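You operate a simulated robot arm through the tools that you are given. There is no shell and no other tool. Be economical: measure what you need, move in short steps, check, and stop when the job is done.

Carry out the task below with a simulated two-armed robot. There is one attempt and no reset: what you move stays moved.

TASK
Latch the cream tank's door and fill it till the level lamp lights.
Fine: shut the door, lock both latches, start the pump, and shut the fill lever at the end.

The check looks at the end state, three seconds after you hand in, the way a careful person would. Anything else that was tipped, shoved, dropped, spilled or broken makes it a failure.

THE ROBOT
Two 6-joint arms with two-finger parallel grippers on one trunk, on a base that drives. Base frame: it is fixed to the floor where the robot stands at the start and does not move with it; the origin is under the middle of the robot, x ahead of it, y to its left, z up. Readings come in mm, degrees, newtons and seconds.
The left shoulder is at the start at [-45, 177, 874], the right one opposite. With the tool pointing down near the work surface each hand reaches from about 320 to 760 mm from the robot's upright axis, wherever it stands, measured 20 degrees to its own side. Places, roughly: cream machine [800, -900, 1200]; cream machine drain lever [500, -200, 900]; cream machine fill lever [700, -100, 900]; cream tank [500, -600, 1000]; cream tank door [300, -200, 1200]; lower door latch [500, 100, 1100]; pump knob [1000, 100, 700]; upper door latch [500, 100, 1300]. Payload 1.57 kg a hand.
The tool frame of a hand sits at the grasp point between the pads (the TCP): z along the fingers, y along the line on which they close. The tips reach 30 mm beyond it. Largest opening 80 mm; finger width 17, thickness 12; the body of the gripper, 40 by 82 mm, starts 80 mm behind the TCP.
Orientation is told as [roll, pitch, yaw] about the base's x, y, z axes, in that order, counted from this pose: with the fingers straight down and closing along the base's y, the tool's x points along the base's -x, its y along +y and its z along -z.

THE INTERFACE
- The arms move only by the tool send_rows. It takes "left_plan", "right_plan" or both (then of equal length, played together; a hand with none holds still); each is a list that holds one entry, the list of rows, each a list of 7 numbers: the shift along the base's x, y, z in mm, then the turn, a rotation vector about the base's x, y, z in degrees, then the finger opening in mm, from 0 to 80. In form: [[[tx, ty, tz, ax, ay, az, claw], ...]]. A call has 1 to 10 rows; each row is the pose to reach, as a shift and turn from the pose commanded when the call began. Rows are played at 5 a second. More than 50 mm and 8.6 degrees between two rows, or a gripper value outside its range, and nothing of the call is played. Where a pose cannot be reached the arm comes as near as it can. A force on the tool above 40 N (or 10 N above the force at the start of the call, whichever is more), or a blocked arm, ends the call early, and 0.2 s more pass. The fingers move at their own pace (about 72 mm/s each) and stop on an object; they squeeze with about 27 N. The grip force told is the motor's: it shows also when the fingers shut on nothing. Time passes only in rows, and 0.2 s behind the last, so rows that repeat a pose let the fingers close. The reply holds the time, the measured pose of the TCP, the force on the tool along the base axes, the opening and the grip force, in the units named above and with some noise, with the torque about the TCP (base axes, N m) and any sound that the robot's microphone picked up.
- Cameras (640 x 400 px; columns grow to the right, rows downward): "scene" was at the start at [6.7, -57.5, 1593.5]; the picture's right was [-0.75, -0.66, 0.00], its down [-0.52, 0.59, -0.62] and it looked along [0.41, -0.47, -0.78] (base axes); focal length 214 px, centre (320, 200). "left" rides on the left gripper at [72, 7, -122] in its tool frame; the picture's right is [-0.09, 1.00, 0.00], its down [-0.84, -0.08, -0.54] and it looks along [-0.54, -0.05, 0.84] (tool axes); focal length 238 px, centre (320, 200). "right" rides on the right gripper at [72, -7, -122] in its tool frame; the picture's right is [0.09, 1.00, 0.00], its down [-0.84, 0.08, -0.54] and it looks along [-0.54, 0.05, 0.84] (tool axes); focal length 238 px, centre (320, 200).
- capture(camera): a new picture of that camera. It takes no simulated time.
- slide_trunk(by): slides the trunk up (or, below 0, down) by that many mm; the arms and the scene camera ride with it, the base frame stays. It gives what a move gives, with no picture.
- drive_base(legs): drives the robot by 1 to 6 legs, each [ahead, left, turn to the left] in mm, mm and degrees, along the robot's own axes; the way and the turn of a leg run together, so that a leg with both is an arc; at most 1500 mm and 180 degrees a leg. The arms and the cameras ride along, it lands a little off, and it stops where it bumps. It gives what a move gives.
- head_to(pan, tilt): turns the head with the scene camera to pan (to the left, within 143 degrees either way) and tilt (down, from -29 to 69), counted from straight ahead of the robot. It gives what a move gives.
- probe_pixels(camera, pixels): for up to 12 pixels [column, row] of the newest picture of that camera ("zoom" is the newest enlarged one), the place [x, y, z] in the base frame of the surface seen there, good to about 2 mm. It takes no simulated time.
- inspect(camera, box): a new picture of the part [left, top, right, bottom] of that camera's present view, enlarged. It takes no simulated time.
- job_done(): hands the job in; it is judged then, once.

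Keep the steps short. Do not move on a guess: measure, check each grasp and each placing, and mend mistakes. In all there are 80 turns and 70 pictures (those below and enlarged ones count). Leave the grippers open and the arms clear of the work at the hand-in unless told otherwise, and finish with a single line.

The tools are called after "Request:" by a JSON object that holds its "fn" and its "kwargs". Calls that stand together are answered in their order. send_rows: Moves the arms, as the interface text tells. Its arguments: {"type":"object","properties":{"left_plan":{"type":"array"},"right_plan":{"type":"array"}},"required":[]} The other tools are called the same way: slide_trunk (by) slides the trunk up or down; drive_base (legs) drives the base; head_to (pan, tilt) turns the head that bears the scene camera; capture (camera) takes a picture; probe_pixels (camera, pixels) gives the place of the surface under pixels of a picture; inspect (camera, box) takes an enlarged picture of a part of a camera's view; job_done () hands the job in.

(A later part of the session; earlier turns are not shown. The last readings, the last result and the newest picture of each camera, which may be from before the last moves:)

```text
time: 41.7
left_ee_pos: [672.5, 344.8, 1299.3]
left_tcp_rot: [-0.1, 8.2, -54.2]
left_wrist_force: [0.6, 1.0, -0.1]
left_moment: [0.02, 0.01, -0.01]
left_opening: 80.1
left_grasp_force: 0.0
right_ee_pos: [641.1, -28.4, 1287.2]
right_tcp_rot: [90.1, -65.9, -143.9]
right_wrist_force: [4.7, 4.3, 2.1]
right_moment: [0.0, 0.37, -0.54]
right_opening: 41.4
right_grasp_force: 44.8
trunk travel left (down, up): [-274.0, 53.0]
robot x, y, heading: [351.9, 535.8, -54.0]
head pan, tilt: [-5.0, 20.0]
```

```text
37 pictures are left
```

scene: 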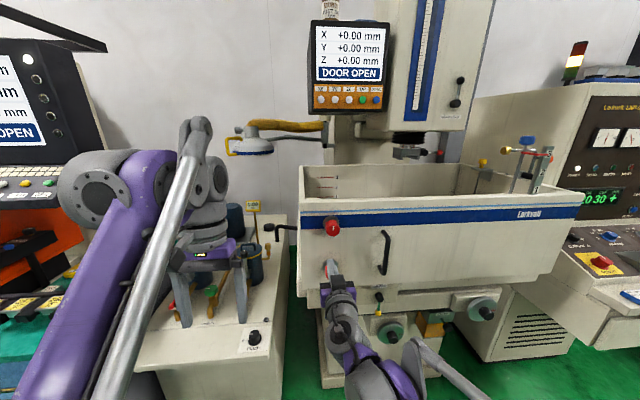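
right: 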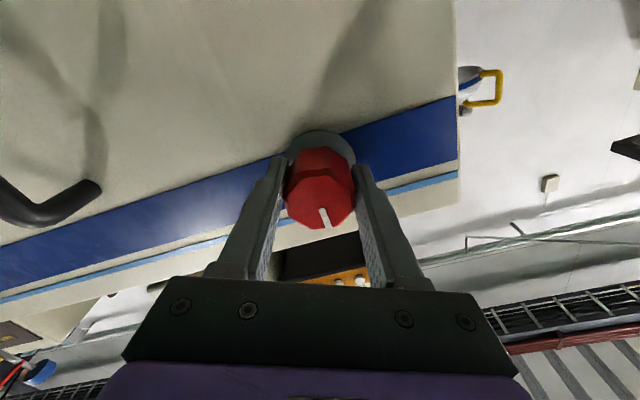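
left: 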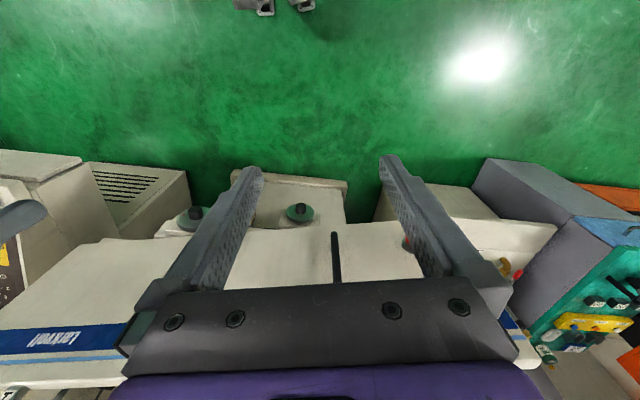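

The knob follows with about 0.3 N·m of resistance and maybe a little slip. Continuing clockwise to about 95°.

Request:
{"fn": "send_rows", "kwargs": {"right_plan": [[[0, 0, 0, 4.7, -6.5, 0, 30], [0, 0, 0, 9.4, -13, 0, 30], [0, 0, 0, 14, -19.5, 0, 30], [0, 0, 0, 18.7, -25.9, 0, 30], [0, 0, 0, 23.4, -32.4, 0, 30], [0, 0, 0, 28.1, -38.9, 0, 30], [0, 0, 0, 32.8, -45.4, 0, 30], [0, 0, 0, 37.4, -51.9, 0, 30], [0, 0, 0, 42.1, -58.4, 0, 30]]]}}

Request:
{"fn": "capture", "kwargs": {"camera": "right"}}

```text
time: 43.7
left_ee_pos: [673.0, 348.7, 1301.2]
left_tcp_rot: [-0.1, 7.9, -54.1]
left_wrist_force: [0.3, 0.5, -0.1]
left_moment: [0.02, -0.01, 0.03]
left_opening: 80.0
left_grasp_force: 0.1
right_ee_pos: [640.0, -24.6, 1291.8]
right_tcp_rot: [81.1, -0.8, -141.9]
right_wrist_force: [7.3, 2.6, 31.5]
right_moment: [-1.39, -0.8, 0.93]
right_opening: 46.0
right_grasp_force: 44.6
right hand out of reach, approached as far as the arm can: row 3, 4, 5, 6, 7, 8, 9
trunk travel left (down, up): [-274.0, 53.0]
robot x, y, heading: [353.2, 537.5, -54.3]
head pan, tilt: [-5.0, 20.0]
stopped in row 9 (right hand): the force on the tool passed its limit at 68 N (the readings are from after the stop); the commanded pose is now the measured one
```

```text
36 pictures are left
```

right: 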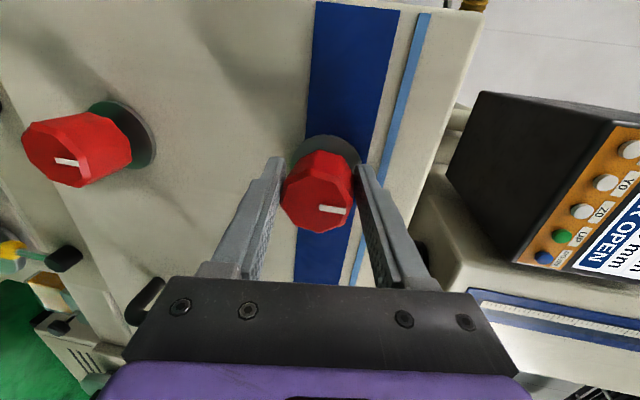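

The pointer still points the same way as the untouched lower knob, so clockwise is against its stop and the fingers slipped. Locking must be counter-clockwise. I'll release, turn the hand back 45° onto the flats and regrip.

Request:
{"fn": "send_rows", "kwargs": {"right_plan": [[[0, 0, 0, 0, 0, 0, 60], [0, -3, -2, -4.4, 6.1, 0, 60], [0, -5, -4, -8.8, 12.2, 0, 60], [0, -5, -4, -13.2, 18.3, 0, 60], [0, -5, -4, -17.6, 24.4, 0, 60], [0, -5, -4, -22, 30.5, 0, 60], [0, -5, -4, -26.3, 36.5, 0, 60], [0, -5, -4, -26.3, 36.5, 0, 30], [0, -5, -4, -26.3, 36.5, 0, 30]]]}}

Request:
{"fn": "capture", "kwargs": {"camera": "right"}}

```text
time: 45.7
left_ee_pos: [674.0, 347.5, 1301.0]
left_tcp_rot: [-0.2, 8.0, -54.2]
left_wrist_force: [0.2, -0.4, 0.4]
left_moment: [-0.03, 0.01, 0.0]
left_opening: 79.8
left_grasp_force: 0.1
right_ee_pos: [643.2, -29.6, 1285.8]
right_tcp_rot: [78.9, -45.9, -141.3]
right_wrist_force: [10.8, 7.8, 20.4]
right_moment: [-0.31, -0.21, 0.4]
right_opening: 50.9
right_grasp_force: 11.6
trunk travel left (down, up): [-274.0, 53.0]
robot x, y, heading: [348.8, 539.8, -54.1]
head pan, tilt: [-5.0, 20.0]
```

```text
35 pictures are left
```

right: 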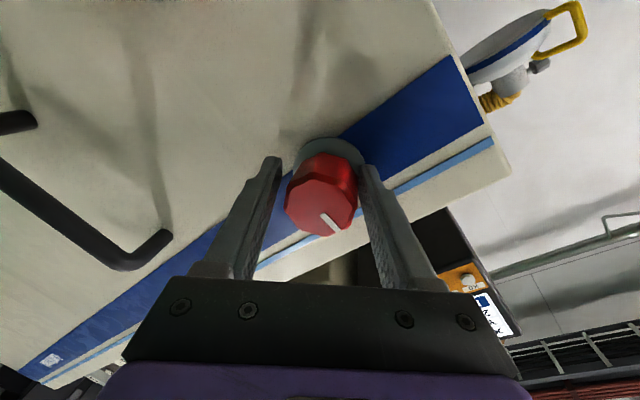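

The grip isn't finished and the fingers are tilted about 9°, left over from the slipped turn. I'll open, straighten, and close again.

Request:
{"fn": "send_rows", "kwargs": {"right_plan": [[[0, 0, 0, 0, 0, 0, 65], [0, 0, 1, -3.1, -2.3, 2.6, 65], [0, 0, 1, -6.2, -4.5, 5.1, 65], [0, 0, 1, -6.2, -4.5, 5.1, 30], [0, 0, 1, -6.2, -4.5, 5.1, 30], [0, 0, 1, -6.2, -4.5, 5.1, 30]]]}}

Request:
{"fn": "capture", "kwargs": {"camera": "right"}}

```text
time: 47.1
left_ee_pos: [673.9, 347.2, 1299.6]
left_tcp_rot: [-0.1, 8.0, -54.1]
left_wrist_force: [-0.9, -0.1, -0.3]
left_moment: [0.02, -0.02, -0.02]
left_opening: 80.0
left_grasp_force: 0.1
right_ee_pos: [641.9, -30.8, 1286.7]
right_tcp_rot: [90.0, -45.9, -144.2]
right_wrist_force: [9.1, 6.4, 15.1]
right_moment: [-0.12, -0.07, 0.38]
right_opening: 45.9
right_grasp_force: 8.9
trunk travel left (down, up): [-274.0, 53.0]
robot x, y, heading: [352.9, 538.0, -54.0]
head pan, tilt: [-5.0, 20.0]
```

```text
34 pictures are left
```

right: 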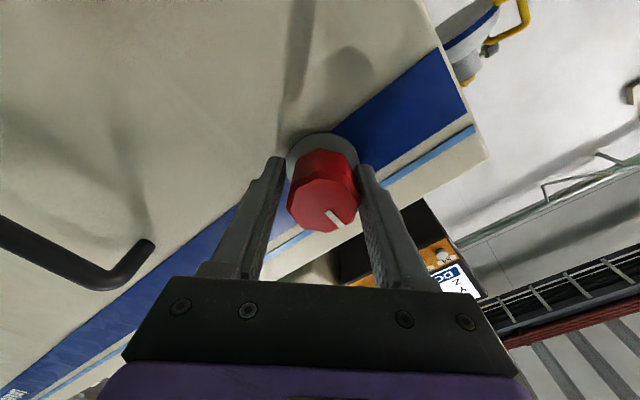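

One finger is bearing alone (force up-left about 19 N). I'll shift the hand about 4 mm that way to centre it and close fully.

Request:
{"fn": "send_rows", "kwargs": {"right_plan": [[[1, 0.7, 1.7, 0, 0, 0, 30], [2, 1.4, 3.4, 0, 0, 0, 30], [2, 1.4, 3.4, 0, 0, 0, 30]]]}}

```text
time: 47.9
left_ee_pos: [673.3, 345.9, 1299.8]
left_tcp_rot: [-0.1, 8.1, -54.1]
left_wrist_force: [0.4, 0.0, 0.0]
left_moment: [-0.03, 0.02, 0.0]
left_opening: 79.8
left_grasp_force: 0.1
right_ee_pos: [643.5, -31.1, 1288.6]
right_tcp_rot: [89.7, -46.0, -144.1]
right_wrist_force: [7.2, 7.9, -1.8]
right_moment: [-0.44, -0.29, 0.25]
right_opening: 41.4
right_grasp_force: 38.1
trunk travel left (down, up): [-274.0, 53.0]
robot x, y, heading: [350.2, 533.1, -54.0]
head pan, tilt: [-5.0, 20.0]
```

Solid grip now (41.4 mm). Turning counter-clockwise 80°.

Request:
{"fn": "send_rows", "kwargs": {"right_plan": [[[0.5, 0.4, 0, -4.7, 6.5, 0, 30], [1, 0.7, 0, -9.4, 13, 0, 30], [1, 0.7, 0, -14, 19.5, 0, 30], [1, 0.7, 0, -18.7, 25.9, 0, 30], [1, 0.7, 0, -23.4, 32.4, 0, 30], [1, 0.7, 0, -28.1, 38.9, 0, 30], [1, 0.7, 0, -32.8, 45.4, 0, 30], [1, 0.7, 0, -37.4, 51.9, 0, 30], [1, 0.7, 0, -42.1, 58.4, 0, 30], [1, 0.7, 0, -46.8, 64.9, 0, 30]]]}}

Request:
{"fn": "capture", "kwargs": {"camera": "right"}}

```text
time: 50.1
left_ee_pos: [671.0, 343.4, 1300.4]
left_tcp_rot: [0.1, 8.1, -54.1]
left_wrist_force: [0.3, -0.3, 0.4]
left_moment: [0.02, -0.03, 0.06]
left_opening: 80.1
left_grasp_force: 0.1
right_ee_pos: [641.2, -34.0, 1288.2]
right_tcp_rot: [-90.2, -54.0, 35.8]
right_wrist_force: [-12.0, 4.4, -19.5]
right_moment: [0.64, 0.58, 0.88]
right_opening: 41.2
right_grasp_force: 45.2
trunk travel left (down, up): [-274.0, 53.0]
robot x, y, heading: [351.2, 536.7, -54.1]
head pan, tilt: [-5.0, 20.0]
```

```text
33 pictures are left
```

right: 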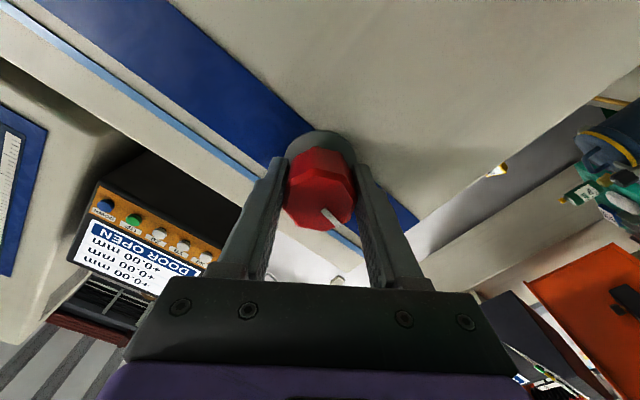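

The pointer turned with the hand, so the knob has rotated 80° counter-clockwise. Going on until it meets its stop.

Request:
{"fn": "send_rows", "kwargs": {"right_plan": [[[0, 0, 0, -2.9, 4, 0, 30], [0, 0, 0, -5.8, 8.1, 0, 30], [0, 0, 0, -8.8, 12.2, 0, 30]]]}}

Request:
{"fn": "capture", "kwargs": {"camera": "right"}}

```text
time: 50.9
left_ee_pos: [671.3, 344.3, 1301.0]
left_tcp_rot: [0.0, 8.2, -54.1]
left_wrist_force: [-0.6, -0.1, 0.4]
left_moment: [-0.01, 0.01, 0.01]
left_opening: 80.0
left_grasp_force: 0.0
right_ee_pos: [640.7, -33.2, 1290.1]
right_tcp_rot: [-90.3, -39.1, 35.8]
right_wrist_force: [-4.0, -5.1, 8.7]
right_moment: [0.95, -0.02, 0.53]
right_opening: 41.7
right_grasp_force: 45.5
trunk travel left (down, up): [-274.0, 53.0]
robot x, y, heading: [350.4, 534.1, -54.3]
head pan, tilt: [-5.0, 20.0]
```

```text
32 pictures are left
```

right: 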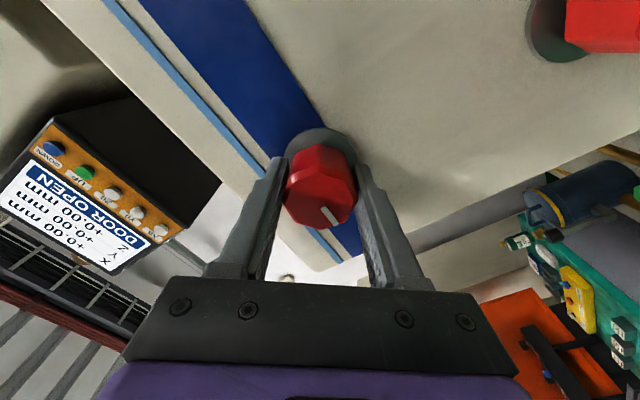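

The torque jumped to about 0.57 N·m at about 90°, so it's at the stop. I'll release, back straight off, and look.

Request:
{"fn": "send_rows", "kwargs": {"right_plan": [[[0, 0, 0, 0, 0, 0, 70], [-4, 5, 0, 0, 0, 0, 70], [-18, 24, 0, 0, 0, 0, 70], [-35, 49, 0, 0, 0, 0, 70], [-56, 78, 0, 0, 0, 0, 70], [-56, 78, -30, 4.7, -6.5, 0, 70], [-56, 78, -60, 9.4, -13, 0, 70], [-56, 78, -90, 14, -19.5, 0, 70], [-56, 78, -120, 18.7, -25.9, 0, 70], [-56, 78, -150, 23.4, -32.4, 0, 70]]]}}

Request:
{"fn": "inspect", "kwargs": {"camera": "scene", "box": [280, 20, 440, 320]}}

```text
time: 53.1
left_ee_pos: [674.2, 345.6, 1299.4]
left_tcp_rot: [0.0, 8.0, -54.0]
left_wrist_force: [0.4, 0.0, -0.1]
left_moment: [0.0, -0.02, -0.04]
left_opening: 80.1
left_grasp_force: 0.1
right_ee_pos: [586.0, 47.2, 1136.8]
right_tcp_rot: [-90.0, -79.2, 35.7]
right_wrist_force: [-0.3, 0.0, -0.5]
right_moment: [-0.03, 0.03, 0.01]
right_opening: 70.0
right_grasp_force: 0.1
trunk travel left (down, up): [-274.0, 53.0]
robot x, y, heading: [354.7, 538.5, -54.0]
head pan, tilt: [-5.0, 20.0]
```

```text
1.33 times, centred on (360, 170) of scene
```

zoom: 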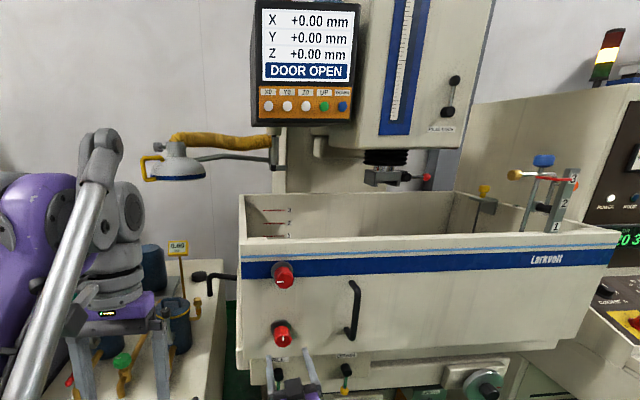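

The upper pointer now lies level to the left, so it's locked. For the lower knob, I'll turn the hand 55° clockwise to have room, then measure.

Request:
{"fn": "send_rows", "kwargs": {"right_plan": [[[0, 0, 0, 4.7, -6.5, 0, 70], [0, 0, 0, 9.4, -13, 0, 70], [0, 0, 0, 14, -19.5, 0, 70], [0, 0, 0, 18.7, -25.9, 0, 70], [0, 0, 0, 23.4, -32.4, 0, 70], [0, 0, 0, 28.1, -38.9, 0, 70], [0, 0, 0, 32.5, -45.1, 0, 70]]]}}

Request:
{"fn": "capture", "kwargs": {"camera": "right"}}

Request:
{"fn": "probe_pixels", "kwargs": {"camera": "right", "pixels": [[320, 130], [310, 130], [330, 130], [320, 120], [320, 140], [320, 150], [300, 130], [340, 130], [320, 110]]}}

```text
time: 54.7
left_ee_pos: [672.5, 343.0, 1300.3]
left_tcp_rot: [0.1, 8.2, -54.1]
left_wrist_force: [0.2, 0.1, 0.4]
left_moment: [-0.01, -0.01, -0.02]
left_opening: 79.9
left_grasp_force: 0.0
right_ee_pos: [586.5, 46.7, 1138.0]
right_tcp_rot: [89.9, -45.3, -144.2]
right_wrist_force: [-1.2, 0.8, 0.3]
right_moment: [0.02, 0.02, -0.01]
right_opening: 70.2
right_grasp_force: 0.1
trunk travel left (down, up): [-274.0, 53.0]
robot x, y, heading: [352.6, 533.3, -54.0]
head pan, tilt: [-5.0, 20.0]
```

```text
30 pictures are left
```

right: 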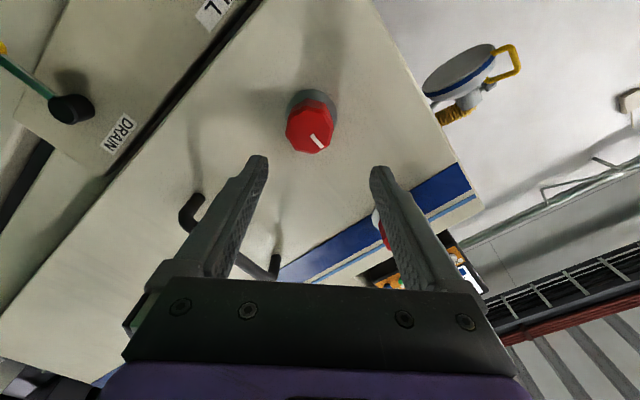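

```text
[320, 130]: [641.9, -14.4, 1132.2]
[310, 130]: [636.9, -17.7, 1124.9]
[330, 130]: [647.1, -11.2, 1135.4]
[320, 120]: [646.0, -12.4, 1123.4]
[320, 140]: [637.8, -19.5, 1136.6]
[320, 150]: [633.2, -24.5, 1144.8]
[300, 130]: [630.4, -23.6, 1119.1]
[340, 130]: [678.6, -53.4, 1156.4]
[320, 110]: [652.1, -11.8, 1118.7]
```

The lower knob's face centre is about (636, -18, 1126). Moving in and closing.

Request:
{"fn": "send_rows", "kwargs": {"right_plan": [[[2, -1, -11, 0, 0, 0, 75], [16, -20, -11, 0, 0, 0, 75], [30, -39, -11, 0, 0, 0, 75], [43, -58, -11, 0, 0, 0, 75], [56.6, -76, -11, 0, 0, 0, 75], [56.6, -76, -11, 0, 0, 0, 30], [56.6, -76, -11, 0, 0, 0, 30], [56.6, -76, -11, 0, 0, 0, 30]]]}}

Request:
{"fn": "capture", "kwargs": {"camera": "right"}}

```text
time: 56.5
left_ee_pos: [671.5, 341.9, 1299.6]
left_tcp_rot: [0.1, 8.2, -54.1]
left_wrist_force: [0.7, 0.3, 0.7]
left_moment: [0.02, -0.01, 0.01]
left_opening: 80.0
left_grasp_force: 0.1
right_ee_pos: [641.5, -32.7, 1126.0]
right_tcp_rot: [89.8, -45.2, -144.2]
right_wrist_force: [-7.1, -5.8, -13.1]
right_moment: [-0.18, -0.17, -0.07]
right_opening: 43.6
right_grasp_force: 7.4
trunk travel left (down, up): [-274.0, 53.0]
robot x, y, heading: [350.0, 536.5, -54.1]
head pan, tilt: [-5.0, 20.0]
```

```text
29 pictures are left
```

right: 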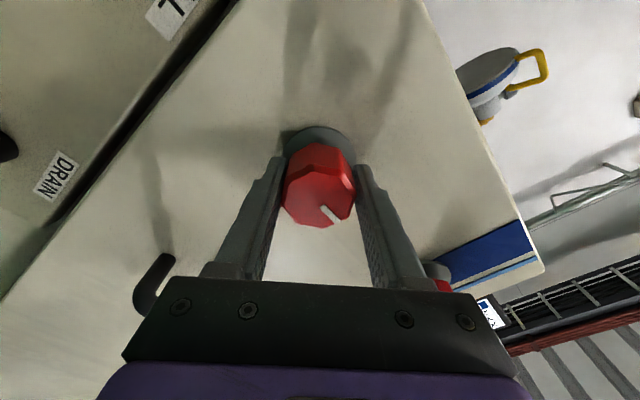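

The force shows the hand is slightly high. I'll centre it about 3 mm down-right, close, then turn counter-clockwise 65°.

Request:
{"fn": "send_rows", "kwargs": {"right_plan": [[[-0.7, -0.5, -1.2, 0, 0, 0, 30], [-1.4, -1, -2.4, 0, 0, 0, 30], [-1.4, -1, -2.4, -4.7, 6.5, 0, 30], [-1.4, -1, -2.4, -9.4, 13, 0, 30], [-1.4, -1, -2.4, -14, 19.5, 0, 30], [-1.4, -1, -2.4, -18.7, 25.9, 0, 30], [-1.4, -1, -2.4, -23.4, 32.4, 0, 30], [-1.4, -1, -2.4, -28.1, 38.9, 0, 30], [-1.4, -1, -2.4, -32.8, 45.4, 0, 30], [-1.4, -1, -2.4, -37.4, 51.9, 0, 30]]]}}

Request:
{"fn": "send_rows", "kwargs": {"right_plan": [[[0, 0, 0, -4.7, 6.5, 0, 30], [0, 0, 0, -9.4, 13, 0, 30], [0, 0, 0, -14, 19.5, 0, 30], [0, 0, 0, -18, 25, 0, 30]]]}}

Request:
{"fn": "capture", "kwargs": {"camera": "right"}}

```text
time: 58.7
left_ee_pos: [671.2, 345.3, 1300.4]
left_tcp_rot: [0.2, 8.1, -54.1]
left_wrist_force: [-1.3, 0.0, 0.3]
left_moment: [0.0, 0.01, 0.01]
left_opening: 79.9
left_grasp_force: 0.0
right_ee_pos: [640.5, -31.1, 1124.5]
right_tcp_rot: [-90.2, -70.6, 35.8]
right_wrist_force: [-6.7, -7.6, 11.4]
right_moment: [-0.51, -0.42, 1.52]
right_opening: 41.3
right_grasp_force: 45.0
trunk travel left (down, up): [-274.0, 53.0]
robot x, y, heading: [354.6, 536.7, -54.4]
head pan, tilt: [-5.0, 20.0]
```

```text
time: 59.7
left_ee_pos: [671.1, 342.5, 1299.7]
left_tcp_rot: [0.1, 8.1, -54.1]
left_wrist_force: [-1.0, -0.2, -0.3]
left_moment: [-0.01, 0.0, -0.03]
left_opening: 79.9
left_grasp_force: 0.1
right_ee_pos: [641.3, -32.0, 1123.9]
right_tcp_rot: [-89.9, -40.0, 35.7]
right_wrist_force: [-8.2, -8.4, 4.6]
right_moment: [0.95, -0.43, 0.68]
right_opening: 41.5
right_grasp_force: 45.3
trunk travel left (down, up): [-274.0, 53.0]
robot x, y, heading: [352.0, 537.5, -53.8]
head pan, tilt: [-5.0, 20.0]
```

```text
28 pictures are left
```

right: 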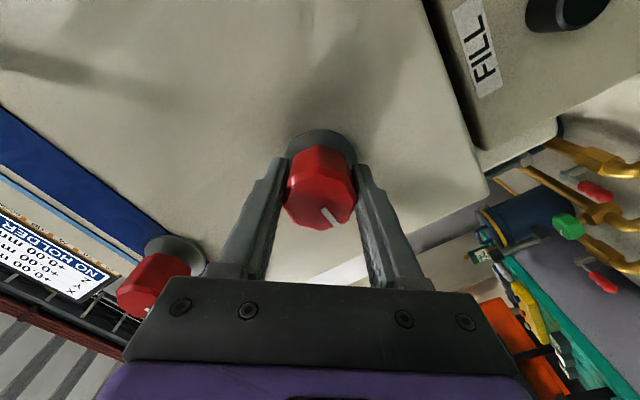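

The screen changed from "DOOR OPEN" to "NO HOLDER", so the door is shut and latched. I'll release, retreat and lower the right hand well clear.

Request:
{"fn": "send_rows", "kwargs": {"right_plan": [[[0, 0, 0, 0, 0, 0, 70], [-4, 5, 0, 0, 0, 0, 70], [-18, 24, 0, 0, 0, 0, 70], [-35, 49, 0, 0, 0, 0, 70], [-56, 78, 0, 0, 0, 0, 70], [-76, 106, -10, 4.7, -6.5, 0, 70], [-94, 130, -40, 9.4, -13, 0, 70], [-111, 154, -75, 14, -19.5, 0, 70], [-117, 162, -115, 18.7, -25.9, 0, 60], [-117, 162, -155, 23.4, -32.4, 0, 40]]]}}

Request:
{"fn": "send_rows", "kwargs": {"right_plan": [[[0, 0, -10, 3.4, -4.7, 0, 0], [0, 0, -20, 6.4, -8.9, 0, 0]]]}}

Request:
{"fn": "capture", "kwargs": {"camera": "scene"}}

Request:
{"fn": "capture", "kwargs": {"camera": "right"}}

```text
time: 61.9
left_ee_pos: [672.6, 343.9, 1299.6]
left_tcp_rot: [0.0, 8.1, -54.1]
left_wrist_force: [-0.2, 0.9, -0.4]
left_moment: [0.01, 0.01, -0.02]
left_opening: 80.4
left_grasp_force: 0.0
right_ee_pos: [526.9, 129.5, 970.9]
right_tcp_rot: [-88.9, -80.0, 34.5]
right_wrist_force: [-0.5, 0.0, -0.6]
right_moment: [-0.03, 0.02, 0.0]
right_opening: 40.1
right_grasp_force: 0.0
right hand out of reach, approached as far as the arm can: row 10
trunk travel left (down, up): [-274.0, 53.0]
robot x, y, heading: [355.2, 538.3, -54.1]
head pan, tilt: [-5.0, 20.0]
```

```text
time: 62.5
left_ee_pos: [671.4, 344.4, 1299.2]
left_tcp_rot: [0.0, 8.1, -54.0]
left_wrist_force: [0.7, -1.5, -0.6]
left_moment: [0.01, 0.04, 0.02]
left_opening: 80.1
left_grasp_force: 0.1
right_ee_pos: [532.3, 125.2, 967.8]
right_tcp_rot: [78.0, -89.0, -132.4]
right_wrist_force: [0.6, 0.3, -0.3]
right_moment: [-0.01, -0.02, 0.0]
right_opening: 0.0
right_grasp_force: 21.0
right hand out of reach, approached as far as the arm can: row 1, 2
trunk travel left (down, up): [-274.0, 53.0]
robot x, y, heading: [350.6, 536.0, -54.0]
head pan, tilt: [-5.0, 20.0]
```

```text
27 pictures are left
```

scene: 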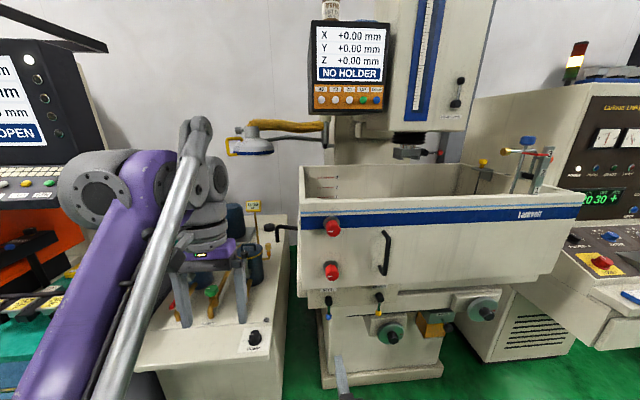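

```text
26 pictures are left
```

right: 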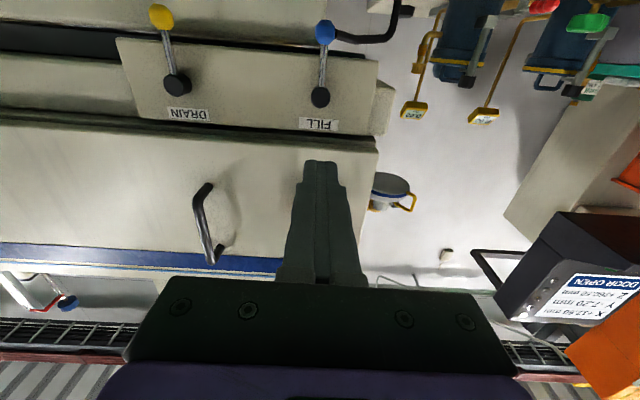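

Both pointers now lie level to the left. Next, a close look at the pump knob (254, 338).

Request:
{"fn": "inspect", "kwargs": {"camera": "scene", "box": [220, 310, 300, 360]}}

Request:
{"fn": "probe_pixels", "kwargs": {"camera": "zoom", "pixels": [[270, 205], [270, 180], [270, 235], [250, 210], [295, 215], [200, 250], [320, 270], [270, 255], [340, 215], [330, 330]]}}

```text
8.00 times, centred on (260, 335) of scene
```

zoom: 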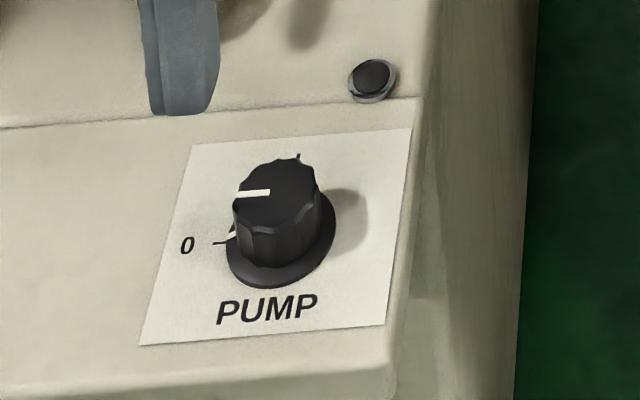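

```text
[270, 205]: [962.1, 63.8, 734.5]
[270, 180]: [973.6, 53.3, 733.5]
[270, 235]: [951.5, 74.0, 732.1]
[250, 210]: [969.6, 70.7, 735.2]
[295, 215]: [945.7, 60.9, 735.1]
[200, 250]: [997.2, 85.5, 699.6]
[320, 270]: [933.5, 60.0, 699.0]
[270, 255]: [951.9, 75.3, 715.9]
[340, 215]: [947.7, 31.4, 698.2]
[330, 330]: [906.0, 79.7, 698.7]
```

The pump pointer is at 0 (left). The other mark is a quarter turn clockwise. The knob is at about (964, 57, 700–735), so it's out of comfortable reach. I'll drive 130 mm ahead.

Request:
{"fn": "drive_base", "kwargs": {"legs": [[130, 0, 0]]}}

Request:
{"fn": "head_to", "kwargs": {"pan": 10, "tilt": 45}}

Request:
{"fn": "capture", "kwargs": {"camera": "scene"}}

```text
time: 63.8
left_ee_pos: [748.3, 238.4, 1299.9]
left_tcp_rot: [0.0, 8.1, -54.1]
left_wrist_force: [0.0, -0.7, 0.6]
left_moment: [0.02, -0.04, 0.0]
left_opening: 80.0
left_grasp_force: 0.1
right_ee_pos: [607.3, 20.9, 967.8]
right_tcp_rot: [77.0, -89.1, -131.4]
right_wrist_force: [0.1, -0.4, 0.7]
right_moment: [-0.01, -0.04, 0.04]
right_opening: 0.0
right_grasp_force: 21.0
trunk travel left (down, up): [-274.0, 53.0]
robot x, y, heading: [429.7, 434.3, -54.5]
head pan, tilt: [-5.0, 20.0]
```

```text
time: 64.7
left_ee_pos: [749.0, 239.5, 1299.4]
left_tcp_rot: [-0.1, 8.1, -54.0]
left_wrist_force: [0.3, 0.0, 0.0]
left_moment: [-0.01, 0.02, 0.02]
left_opening: 79.8
left_grasp_force: 0.0
right_ee_pos: [607.3, 20.0, 968.3]
right_tcp_rot: [77.8, -89.1, -131.9]
right_wrist_force: [-0.3, 0.7, 0.2]
right_moment: [0.0, 0.0, 0.01]
right_opening: 0.0
right_grasp_force: 21.4
trunk travel left (down, up): [-274.0, 53.0]
robot x, y, heading: [427.0, 431.4, -54.1]
head pan, tilt: [10.0, 45.0]
```

```text
24 pictures are left
```

scene: 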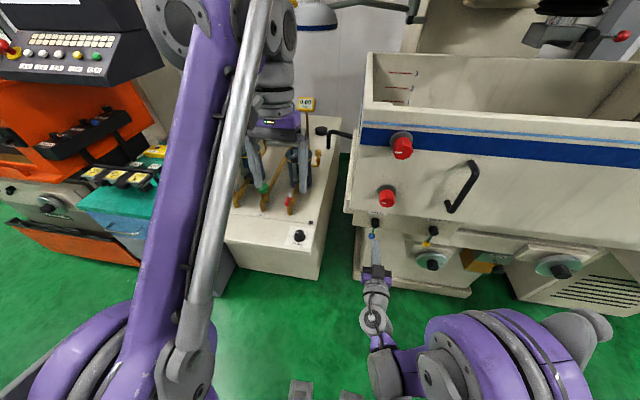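

I'll lower the left hand in place first, straightening its tilt, and check the gauge position for clearance.

Request:
{"fn": "probe_pixels", "kwargs": {"camera": "scene", "pixels": [[306, 103], [299, 236], [290, 205], [320, 130], [264, 190], [300, 150]]}}

Request:
{"fn": "send_rows", "kwargs": {"left_plan": [[[0, 0, -43, -3.2, -2.3, 0, 60], [0, 0, -86, -6.5, -4.7, 0, 60], [0, 0, -129, -6.5, -4.7, 0, 60], [0, 0, -172, -6.5, -4.7, 0, 60], [0, 0, -215, -6.5, -4.7, 0, 60], [0, 0, -258, -6.5, -4.7, 0, 60], [0, 0, -301, -6.5, -4.7, 0, 60], [0, 0, -344, -6.5, -4.7, 0, 60], [0, 0, -387, -6.5, -4.7, 0, 60], [0, 0, -430, -6.5, -4.7, 0, 60]]]}}

```text
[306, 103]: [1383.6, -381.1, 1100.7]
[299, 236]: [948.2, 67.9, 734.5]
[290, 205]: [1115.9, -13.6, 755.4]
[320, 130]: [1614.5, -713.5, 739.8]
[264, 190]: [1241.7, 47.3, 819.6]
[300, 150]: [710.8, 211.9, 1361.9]
```

```text
time: 66.9
left_ee_pos: [749.5, 239.0, 869.2]
left_tcp_rot: [0.1, 0.0, -54.1]
left_wrist_force: [0.2, 0.6, -0.6]
left_moment: [0.0, 0.01, -0.01]
left_opening: 60.1
left_grasp_force: 0.0
right_ee_pos: [607.8, 20.0, 967.8]
right_tcp_rot: [74.9, -89.2, -129.1]
right_wrist_force: [0.1, 0.5, -0.5]
right_moment: [0.02, -0.02, -0.01]
right_opening: 0.1
right_grasp_force: 21.4
trunk travel left (down, up): [-274.0, 53.0]
robot x, y, heading: [429.2, 432.9, -53.9]
head pan, tilt: [10.0, 45.0]
```

The gauge is far away. Moving over the knob at z≈860 with the hand turned 45° for the coming clockwise turn.

Request:
{"fn": "send_rows", "kwargs": {"left_plan": [[[30, -25, 0, 0, 0, 6.5, 60], [60, -51, 0, 0, 0, 13, 60], [90, -76, 0, 0, 0, 19.5, 60], [120, -102, 0, 0, 0, 26, 60], [150, -127, 0, 0, 0, 32.5, 60], [180, -153, -5, 0, 0, 39, 60], [211, -179, -9, 0, 0, 45, 60]]]}}

Request:
{"fn": "capture", "kwargs": {"camera": "left"}}

Request:
{"fn": "probe_pixels", "kwargs": {"camera": "left", "pixels": [[320, 200], [310, 180], [330, 180], [320, 160], [320, 220], [300, 200], [340, 200], [320, 240]]}}

```text
time: 68.5
left_ee_pos: [959.5, 60.9, 860.7]
left_tcp_rot: [-0.1, 0.1, -8.9]
left_wrist_force: [0.3, 0.2, -0.3]
left_moment: [0.0, 0.01, 0.0]
left_opening: 59.9
left_grasp_force: 0.1
right_ee_pos: [609.3, 18.7, 967.9]
right_tcp_rot: [73.7, -89.2, -128.0]
right_wrist_force: [-0.2, 0.0, -0.3]
right_moment: [-0.02, 0.01, 0.01]
right_opening: 0.0
right_grasp_force: 20.9
trunk travel left (down, up): [-274.0, 53.0]
robot x, y, heading: [428.4, 432.6, -54.1]
head pan, tilt: [10.0, 45.0]
```

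```text
23 pictures are left
```

left: 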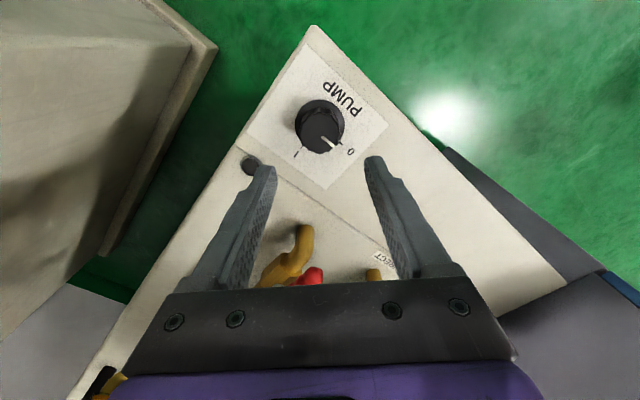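

```text
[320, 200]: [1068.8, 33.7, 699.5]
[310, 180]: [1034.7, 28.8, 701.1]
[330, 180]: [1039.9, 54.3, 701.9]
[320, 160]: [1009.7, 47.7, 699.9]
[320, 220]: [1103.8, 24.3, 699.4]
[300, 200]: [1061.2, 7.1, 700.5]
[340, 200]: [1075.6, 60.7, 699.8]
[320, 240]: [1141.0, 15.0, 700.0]
```

The knob shows "0" and "I" a quarter turn apart. Measuring its top exactly.

Request:
{"fn": "probe_pixels", "kwargs": {"camera": "left", "pixels": [[320, 130], [302, 130], [340, 130], [320, 110], [320, 149], [310, 120], [332, 145], [343, 125], [300, 120]]}}

Request:
{"fn": "inspect", "kwargs": {"camera": "left", "box": [270, 80, 370, 170]}}

```text
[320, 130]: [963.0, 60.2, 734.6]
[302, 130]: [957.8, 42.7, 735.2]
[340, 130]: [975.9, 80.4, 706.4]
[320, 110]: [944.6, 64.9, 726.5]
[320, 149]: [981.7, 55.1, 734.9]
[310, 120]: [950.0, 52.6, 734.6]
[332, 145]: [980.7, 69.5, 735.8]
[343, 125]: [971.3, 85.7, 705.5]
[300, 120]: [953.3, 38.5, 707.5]
```

```text
4.44 times, centred on (320, 125) of left
```

zoom: 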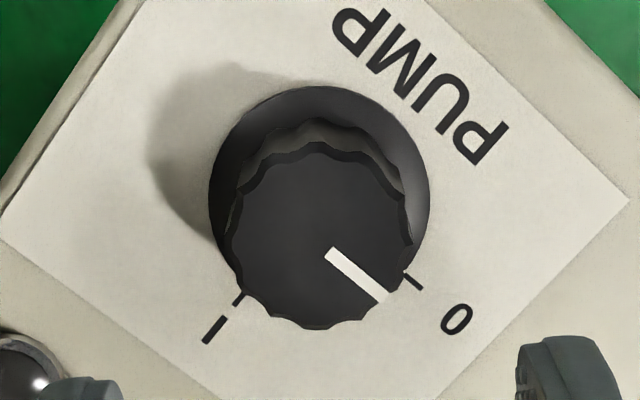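

Knob centre (966, 59.5, top 735). "I" is clockwise from "0" seen from above. Descending to z≈741 and gripping.

Request:
{"fn": "send_rows", "kwargs": {"left_plan": [[[6, -1.4, -40, 0, 0, 0, 60], [6, -1.4, -80, 0, 0, 0, 60], [6, -1.4, -105, 0, 0, 0, 60], [6, -1.4, -120, 0, 0, 0, 60], [6, -1.4, -120, 0, 0, 0, 25], [6, -1.4, -120, 0, 0, 0, 25], [6, -1.4, -120, 0, 0, 0, 25]]]}}

```text
time: 70.1
left_ee_pos: [964.9, 59.5, 739.3]
left_tcp_rot: [0.1, 0.1, -9.1]
left_wrist_force: [1.1, -5.3, -2.2]
left_moment: [-0.54, -0.55, -0.01]
left_opening: 43.1
left_grasp_force: 44.8
right_ee_pos: [609.2, 20.9, 967.1]
right_tcp_rot: [75.3, -89.0, -129.7]
right_wrist_force: [-0.9, 0.2, -0.1]
right_moment: [0.0, 0.02, -0.03]
right_opening: 0.0
right_grasp_force: 20.9
trunk travel left (down, up): [-274.0, 53.0]
robot x, y, heading: [428.8, 431.0, -54.1]
head pan, tilt: [10.0, 45.0]
```

Gripped. Before starting the pump I want to know where the level lamp is, so I'll look at the console.

Request:
{"fn": "head_to", "kwargs": {"pan": -58, "tilt": 12}}

Request:
{"fn": "capture", "kwargs": {"camera": "scene"}}

```text
time: 71.5
left_ee_pos: [965.9, 59.2, 740.7]
left_tcp_rot: [-0.1, 0.1, -9.1]
left_wrist_force: [0.2, -8.0, -4.1]
left_moment: [-0.55, -0.93, 0.01]
left_opening: 43.2
left_grasp_force: 45.4
right_ee_pos: [607.9, 20.7, 966.2]
right_tcp_rot: [74.6, -89.1, -128.9]
right_wrist_force: [-0.1, 0.3, -0.2]
right_moment: [0.03, 0.01, -0.02]
right_opening: 0.0
right_grasp_force: 21.7
trunk travel left (down, up): [-274.0, 53.0]
robot x, y, heading: [428.2, 432.2, -54.0]
head pan, tilt: [-58.0, 12.0]
```

```text
21 pictures are left
```

scene: 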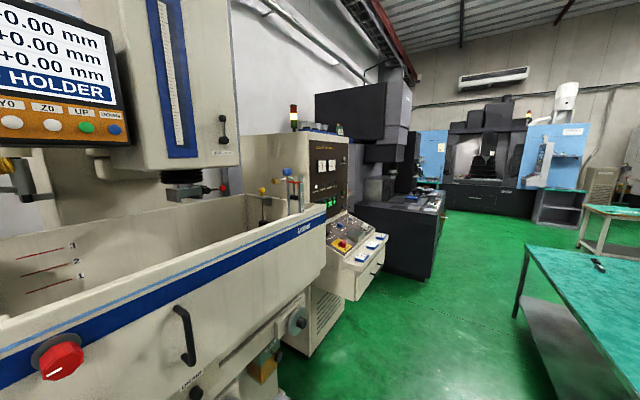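

Request:
{"fn": "inspect", "kwargs": {"camera": "scene", "box": [305, 135, 360, 215]}}

```text
5.00 times, centred on (332, 175) of scene
```

zoom: 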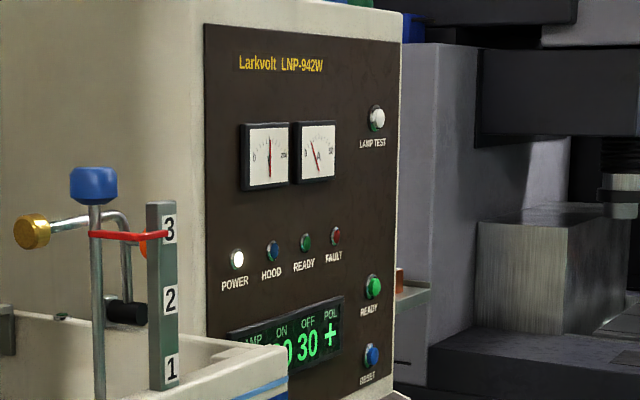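

There are lamps POWER, FLOOD (the blue one reads HOOD/FLOOD), READY and FAULT. The level pointer is set at mark 3. I'll watch that blue lamp and the inside marks. Turning the pump knob clockwise.

Request:
{"fn": "send_rows", "kwargs": {"left_plan": [[[0, 0, 0, 0, 0, -8.5, 25], [0, 0, 0, 0, 0, -17, 25], [0, 0, 0, 0, 0, -25.5, 25], [0, 0, 0, 0, 0, -34, 25], [0, 0, 0, 0, 0, -42.5, 25], [0, 0, 0, 0, 0, -51, 25], [0, 0, 0, 0, 0, -59.5, 25], [0, 0, 0, 0, 0, -68, 25], [0, 0, 0, 0, 0, -76.5, 25], [0, 0, 0, 0, 0, -85, 25]]]}}

Request:
{"fn": "capture", "kwargs": {"camera": "left"}}

```text
time: 73.7
left_ee_pos: [965.6, 58.5, 739.6]
left_tcp_rot: [0.1, 0.1, -94.4]
left_wrist_force: [3.9, -14.4, 5.1]
left_moment: [-0.09, 0.1, -0.09]
left_opening: 42.9
left_grasp_force: 44.8
right_ee_pos: [608.5, 20.3, 966.9]
right_tcp_rot: [74.9, -89.2, -129.2]
right_wrist_force: [0.1, -0.2, -0.6]
right_moment: [-0.01, -0.01, -0.04]
right_opening: 0.0
right_grasp_force: 21.6
trunk travel left (down, up): [-274.0, 53.0]
robot x, y, heading: [429.5, 435.1, -54.4]
head pan, tilt: [-58.0, 12.0]
```

```text
19 pictures are left
```

left: 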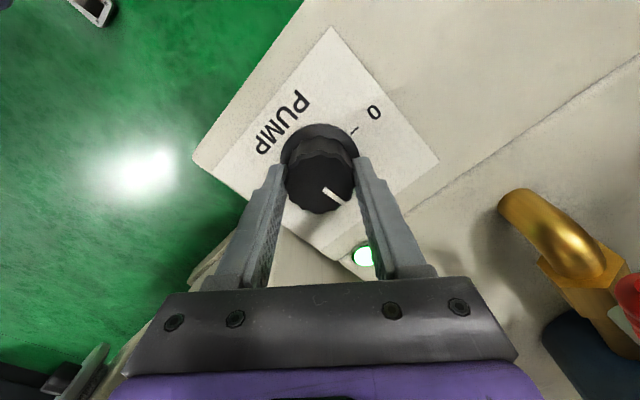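

A green lamp by the knob lit, so the pump is on. I'll nudge 6° to the stop, release and lift, then check the tank.

Request:
{"fn": "send_rows", "kwargs": {"left_plan": [[[0, 0, 0, 0, 0, -6, 25], [0, 0, 0, 0, 0, -6, 60], [0, 0, 0, 0, 0, -6, 60], [0, 0, 30, 0, 0, -6, 60], [0, 0, 75, 0, 0, -6, 60], [0, 0, 120, 0, 0, -6, 60]]]}}

Request:
{"fn": "capture", "kwargs": {"camera": "scene"}}

Request:
{"fn": "inspect", "kwargs": {"camera": "left", "box": [200, 30, 440, 270]}}

```text
time: 75.1
left_ee_pos: [965.8, 58.5, 861.4]
left_tcp_rot: [0.1, 0.1, -100.0]
left_wrist_force: [0.6, -0.1, 0.3]
left_moment: [0.02, -0.01, -0.03]
left_opening: 59.9
left_grasp_force: 0.0
right_ee_pos: [608.3, 19.4, 966.7]
right_tcp_rot: [78.2, -89.3, -132.5]
right_wrist_force: [-0.1, 0.0, -0.9]
right_moment: [0.04, 0.02, -0.01]
right_opening: 0.2
right_grasp_force: 21.1
trunk travel left (down, up): [-274.0, 53.0]
robot x, y, heading: [429.4, 433.0, -54.2]
head pan, tilt: [-58.0, 12.0]
```

```text
18 pictures are left
```

scene: 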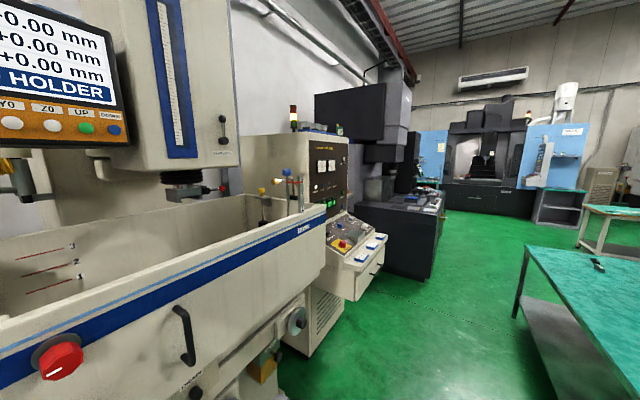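

```text
1.67 times, centred on (320, 150) of left
```

zoom: 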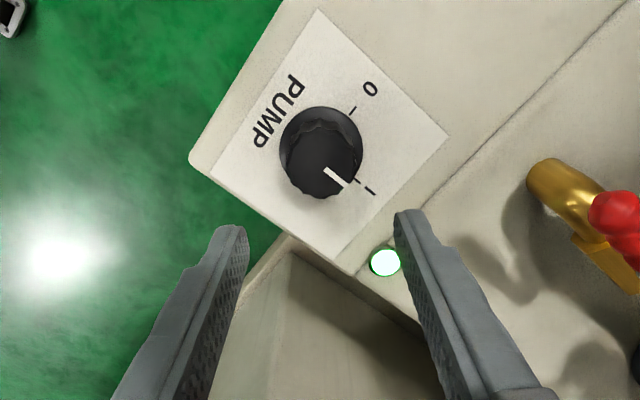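

The pump is at "I" and running. The tank isn't filling, so the fill lever, hanging down, is shut. I'll bring the right hand level with the blue ball and look.

Request:
{"fn": "send_rows", "kwargs": {"right_plan": [[[0, 0, -27, 0, 0, 0, 50], [0, 0, -54, 0, 0, 0, 50], [0, 0, -82, 0, 0, 0, 50], [12, -16, -82, 0, 0, 0, 50], [23, -32, -82, 0, 0, 0, 50]]]}}

Request:
{"fn": "capture", "kwargs": {"camera": "right"}}

Request:
{"fn": "probe_pixels", "kwargs": {"camera": "right", "pixels": [[320, 140], [310, 140], [330, 140], [320, 130], [320, 150], [320, 120], [320, 110], [320, 160], [380, 100]]}}

```text
time: 76.3
left_ee_pos: [966.6, 57.5, 860.4]
left_tcp_rot: [0.1, 0.1, -100.1]
left_wrist_force: [0.1, -1.0, 0.1]
left_moment: [-0.01, 0.02, 0.0]
left_opening: 59.8
left_grasp_force: 0.0
right_ee_pos: [653.5, -34.0, 920.4]
right_tcp_rot: [70.9, -89.2, -125.0]
right_wrist_force: [0.0, 0.1, -0.4]
right_moment: [0.0, 0.03, 0.02]
right_opening: 50.2
right_grasp_force: 0.0
right hand out of reach, approached as far as the arm can: row 1, 2, 3, 4, 5
trunk travel left (down, up): [-274.0, 53.0]
robot x, y, heading: [428.2, 431.9, -54.2]
head pan, tilt: [-58.0, 12.0]
```

```text
16 pictures are left
```

right: 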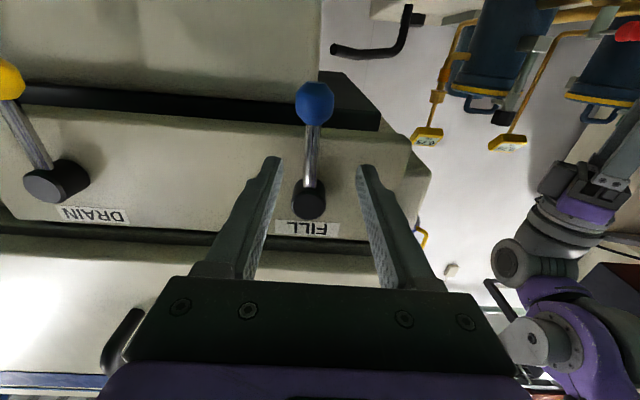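

```text
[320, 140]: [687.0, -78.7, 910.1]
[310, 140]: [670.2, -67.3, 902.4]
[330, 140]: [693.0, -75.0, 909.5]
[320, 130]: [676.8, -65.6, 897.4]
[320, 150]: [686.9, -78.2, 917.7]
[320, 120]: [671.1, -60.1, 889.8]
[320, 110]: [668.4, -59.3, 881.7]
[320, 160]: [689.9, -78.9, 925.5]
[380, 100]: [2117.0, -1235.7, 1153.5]
```

The right hand can't get lower than z≈920 at this trunk height. I'll clear both hands first (left up and back, right back), then lower the trunk 110 mm.

Request:
{"fn": "send_rows", "kwargs": {"left_plan": [[[0, 0, 50, 0, 0, 0, 60], [0, 0, 100, 0, 0, 0, 60], [0, 0, 150, 0, 0, 0, 60], [-29, 40, 180, 0, 0, 7, 60], [-58, 81, 200, 0, 0, 14, 60], [-88, 122, 220, 0, 0, 21, 60]]], "right_plan": [[[-8, 11, 0, 0, 0, 0, 50], [-16, 22, 0, 0, 0, 0, 50], [-25, 34, 10, 0, 0, 0, 50], [-35, 48, 20, 0, 0, 0, 50], [-45, 62, 30, 0, 0, 0, 50], [-45, 62, 30, 0, 0, 0, 50]]]}}

Request:
{"fn": "slide_trunk", "kwargs": {"by": -110}}

```text
refused: row 4 steps farther than a row can; nothing moved
```

```text
time: 77.7
left_ee_pos: [966.1, 59.4, 751.4]
left_tcp_rot: [0.0, 0.1, -100.1]
left_wrist_force: [0.0, -0.5, -0.1]
left_moment: [0.02, -0.01, 0.0]
left_opening: 59.9
left_grasp_force: 0.0
right_ee_pos: [652.9, -30.7, 811.0]
right_tcp_rot: [77.0, -89.1, -131.3]
right_wrist_force: [-0.1, 0.1, -1.3]
right_moment: [0.03, 0.0, 0.0]
right_opening: 49.8
right_grasp_force: 0.0
trunk travel left (down, up): [-164.0, 163.0]
robot x, y, heading: [428.1, 431.7, -54.1]
head pan, tilt: [-58.0, 12.0]
```

My hand move was refused because of its step size, but the trunk slid anyway. Both hands straddled their parts without contact (forces near zero). I'll lift the left hand straight up and back off both now.

Request:
{"fn": "send_rows", "kwargs": {"left_plan": [[[0, 0, 40, 0, 0, 0, 60], [0, 0, 80, 0, 0, 0, 60], [0, 0, 120, 0, 0, 0, 60], [0, 0, 160, 0, 0, 0, 60], [0, 0, 200, 0, 0, 0, 60], [0, 0, 240, 0, 0, 0, 60], [-22, 31, 260, 0, 0, 0, 60], [-44, 62, 280, 0, 0, 0, 60], [-66, 92, 300, 0, 0, 0, 60], [-88, 122, 320, 0, 0, 0, 60]]], "right_plan": [[[-8, 11, 0, 0, 0, 0, 50], [-16, 22, 0, 0, 0, 0, 50], [-25, 34, 0, 0, 0, 0, 50], [-35, 48, 0, 0, 0, 0, 50], [-35, 48, 20, 0, 0, 0, 50], [-35, 48, 40, 0, 0, 0, 50], [-35, 48, 60, 0, 0, 0, 50], [-35, 48, 73, 0, 0, 0, 50], [-35, 48, 73, 0, 0, 0, 50], [-35, 48, 73, 0, 0, 0, 50]]]}}

Request:
{"fn": "capture", "kwargs": {"camera": "right"}}

Request:
{"fn": "probe_pixels", "kwargs": {"camera": "right", "pixels": [[320, 140], [310, 140], [330, 140], [320, 130], [320, 150], [320, 120], [320, 160], [320, 170], [320, 100]]}}

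```text
time: 79.9
left_ee_pos: [875.8, 181.9, 1070.7]
left_tcp_rot: [0.0, 0.0, -100.1]
left_wrist_force: [-0.6, 1.0, -0.8]
left_moment: [0.01, 0.02, -0.01]
left_opening: 60.0
left_grasp_force: 0.1
left hand out of reach, approached as far as the arm can: row 5, 6, 7
right_ee_pos: [617.3, 17.0, 885.3]
right_tcp_rot: [80.9, -89.2, -135.1]
right_wrist_force: [-0.3, 0.0, -0.2]
right_moment: [-0.03, 0.01, -0.03]
right_opening: 49.9
right_grasp_force: 0.0
right hand out of reach, approached as far as the arm can: row 4
trunk travel left (down, up): [-164.0, 163.0]
robot x, y, heading: [429.3, 431.1, -54.2]
head pan, tilt: [-58.0, 12.0]
```

```text
15 pictures are left
```

right: 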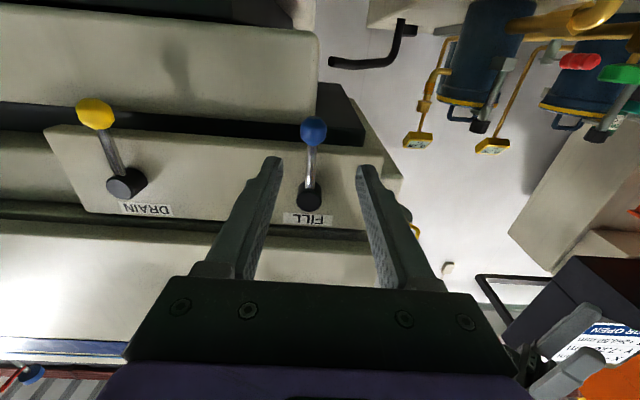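

```text
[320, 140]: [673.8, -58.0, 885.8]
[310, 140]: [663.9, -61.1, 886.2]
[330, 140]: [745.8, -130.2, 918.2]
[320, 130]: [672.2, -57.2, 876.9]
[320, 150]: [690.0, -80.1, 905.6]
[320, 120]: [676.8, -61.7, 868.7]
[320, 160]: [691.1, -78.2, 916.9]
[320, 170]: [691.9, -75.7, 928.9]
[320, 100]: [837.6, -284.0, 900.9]
```

The fill ball's centre is about (667, -61, 878). Moving in and gripping it.

Request:
{"fn": "send_rows", "kwargs": {"right_plan": [[[-4.5, -3.3, -7, 0, 0, 0, 50], [8, -20, -7, 0, 0, 0, 50], [20, -37, -7, 0, 0, 0, 50], [32, -54, -7, 0, 0, 0, 50], [44, -70.6, -7, 0, 0, 0, 50], [44, -70.6, -7, 0, 0, 0, 10], [44, -70.6, -7, 0, 0, 0, 10]]]}}

Request:
{"fn": "capture", "kwargs": {"camera": "right"}}

```text
time: 81.5
left_ee_pos: [877.1, 181.3, 1070.4]
left_tcp_rot: [0.0, 0.1, -100.1]
left_wrist_force: [-0.3, -1.1, -0.1]
left_moment: [0.02, 0.0, 0.03]
left_opening: 60.1
left_grasp_force: 0.1
right_ee_pos: [661.0, -55.4, 877.9]
right_tcp_rot: [75.6, -89.2, -129.8]
right_wrist_force: [1.9, -3.6, 0.5]
right_moment: [0.31, 0.2, -0.03]
right_opening: 24.6
right_grasp_force: 34.2
trunk travel left (down, up): [-164.0, 163.0]
robot x, y, heading: [427.4, 431.2, -54.1]
head pan, tilt: [-58.0, 12.0]
```

```text
14 pictures are left
```

right: 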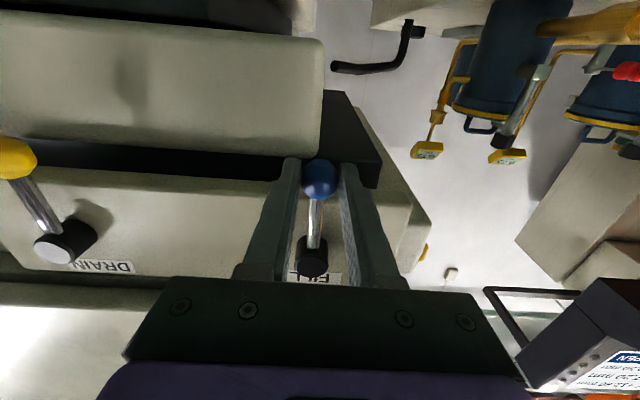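

The blue ball is held. Testing the lever with a 15° swing to the left, watching the force.

Request:
{"fn": "send_rows", "kwargs": {"right_plan": [[[4.1, 3, 0.2, 0, 0, 0, 10], [8.3, 6, 0.7, 0, 0, 0, 10], [12.3, 8.9, 1.5, 0, 0, 0, 10], [16.4, 11.8, 2.7, 0, 0, 0, 10]]]}}

```text
time: 82.5
left_ee_pos: [877.2, 180.6, 1071.3]
left_tcp_rot: [0.0, 0.0, -100.1]
left_wrist_force: [-0.1, 0.3, -1.0]
left_moment: [-0.04, -0.01, 0.01]
left_opening: 59.9
left_grasp_force: 0.1
right_ee_pos: [677.4, -43.0, 880.0]
right_tcp_rot: [77.6, -89.2, -131.9]
right_wrist_force: [-6.2, -1.7, -2.8]
right_moment: [0.14, -0.36, -0.21]
right_opening: 25.2
right_grasp_force: 36.9
trunk travel left (down, up): [-164.0, 163.0]
robot x, y, heading: [429.3, 429.9, -53.9]
head pan, tilt: [-58.0, 12.0]
```

The lever follows with only a few newtons. Continuing the swing to 90°.

Request:
{"fn": "send_rows", "kwargs": {"right_plan": [[[7.8, 5.6, 3.3, 0, 0, 0, 10], [15.1, 10.9, 7.7, 0, 0, 0, 10], [21.9, 15.8, 13.3, 0, 0, 0, 10], [28, 20.2, 20, 0, 0, 0, 10], [33.4, 24.1, 27.5, 0, 0, 0, 10], [38, 27.4, 35.9, 0, 0, 0, 10], [41.5, 30, 44.9, 0, 0, 0, 10], [44.2, 31.9, 54.5, 0, 0, 0, 10], [45.7, 33, 64.3, 0, 0, 0, 10], [46.3, 33.4, 74.4, 0, 0, 0, 10]]]}}

Request:
{"fn": "capture", "kwargs": {"camera": "right"}}

Request:
{"fn": "capture", "kwargs": {"camera": "scene"}}

```text
time: 84.1
left_ee_pos: [878.5, 179.6, 1069.5]
left_tcp_rot: [0.0, 0.1, -100.2]
left_wrist_force: [-0.1, 0.4, 0.1]
left_moment: [0.0, 0.0, 0.01]
left_opening: 60.0
left_grasp_force: 0.2
right_ee_pos: [717.9, -13.7, 921.2]
right_tcp_rot: [63.6, -88.6, -117.9]
right_wrist_force: [-1.6, -4.6, -19.1]
right_moment: [0.25, 0.28, -0.02]
right_opening: 6.1
right_grasp_force: 0.0
trunk travel left (down, up): [-164.0, 163.0]
robot x, y, heading: [429.5, 430.5, -54.0]
head pan, tilt: [-58.0, 12.0]
stopped in row 8 (right hand): the force on the tool passed its limit at 61 N (the readings are from after the stop); the commanded pose is now the measured one
```

```text
13 pictures are left
```

right: 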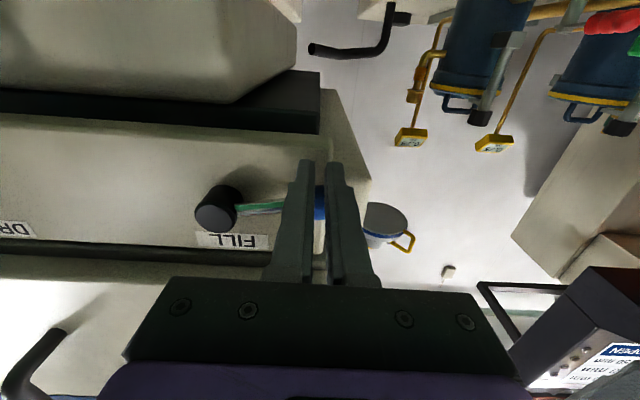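

```text
12 pictures are left
```

scene: 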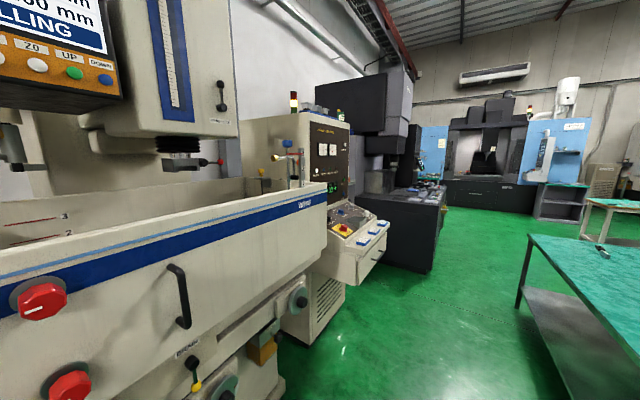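

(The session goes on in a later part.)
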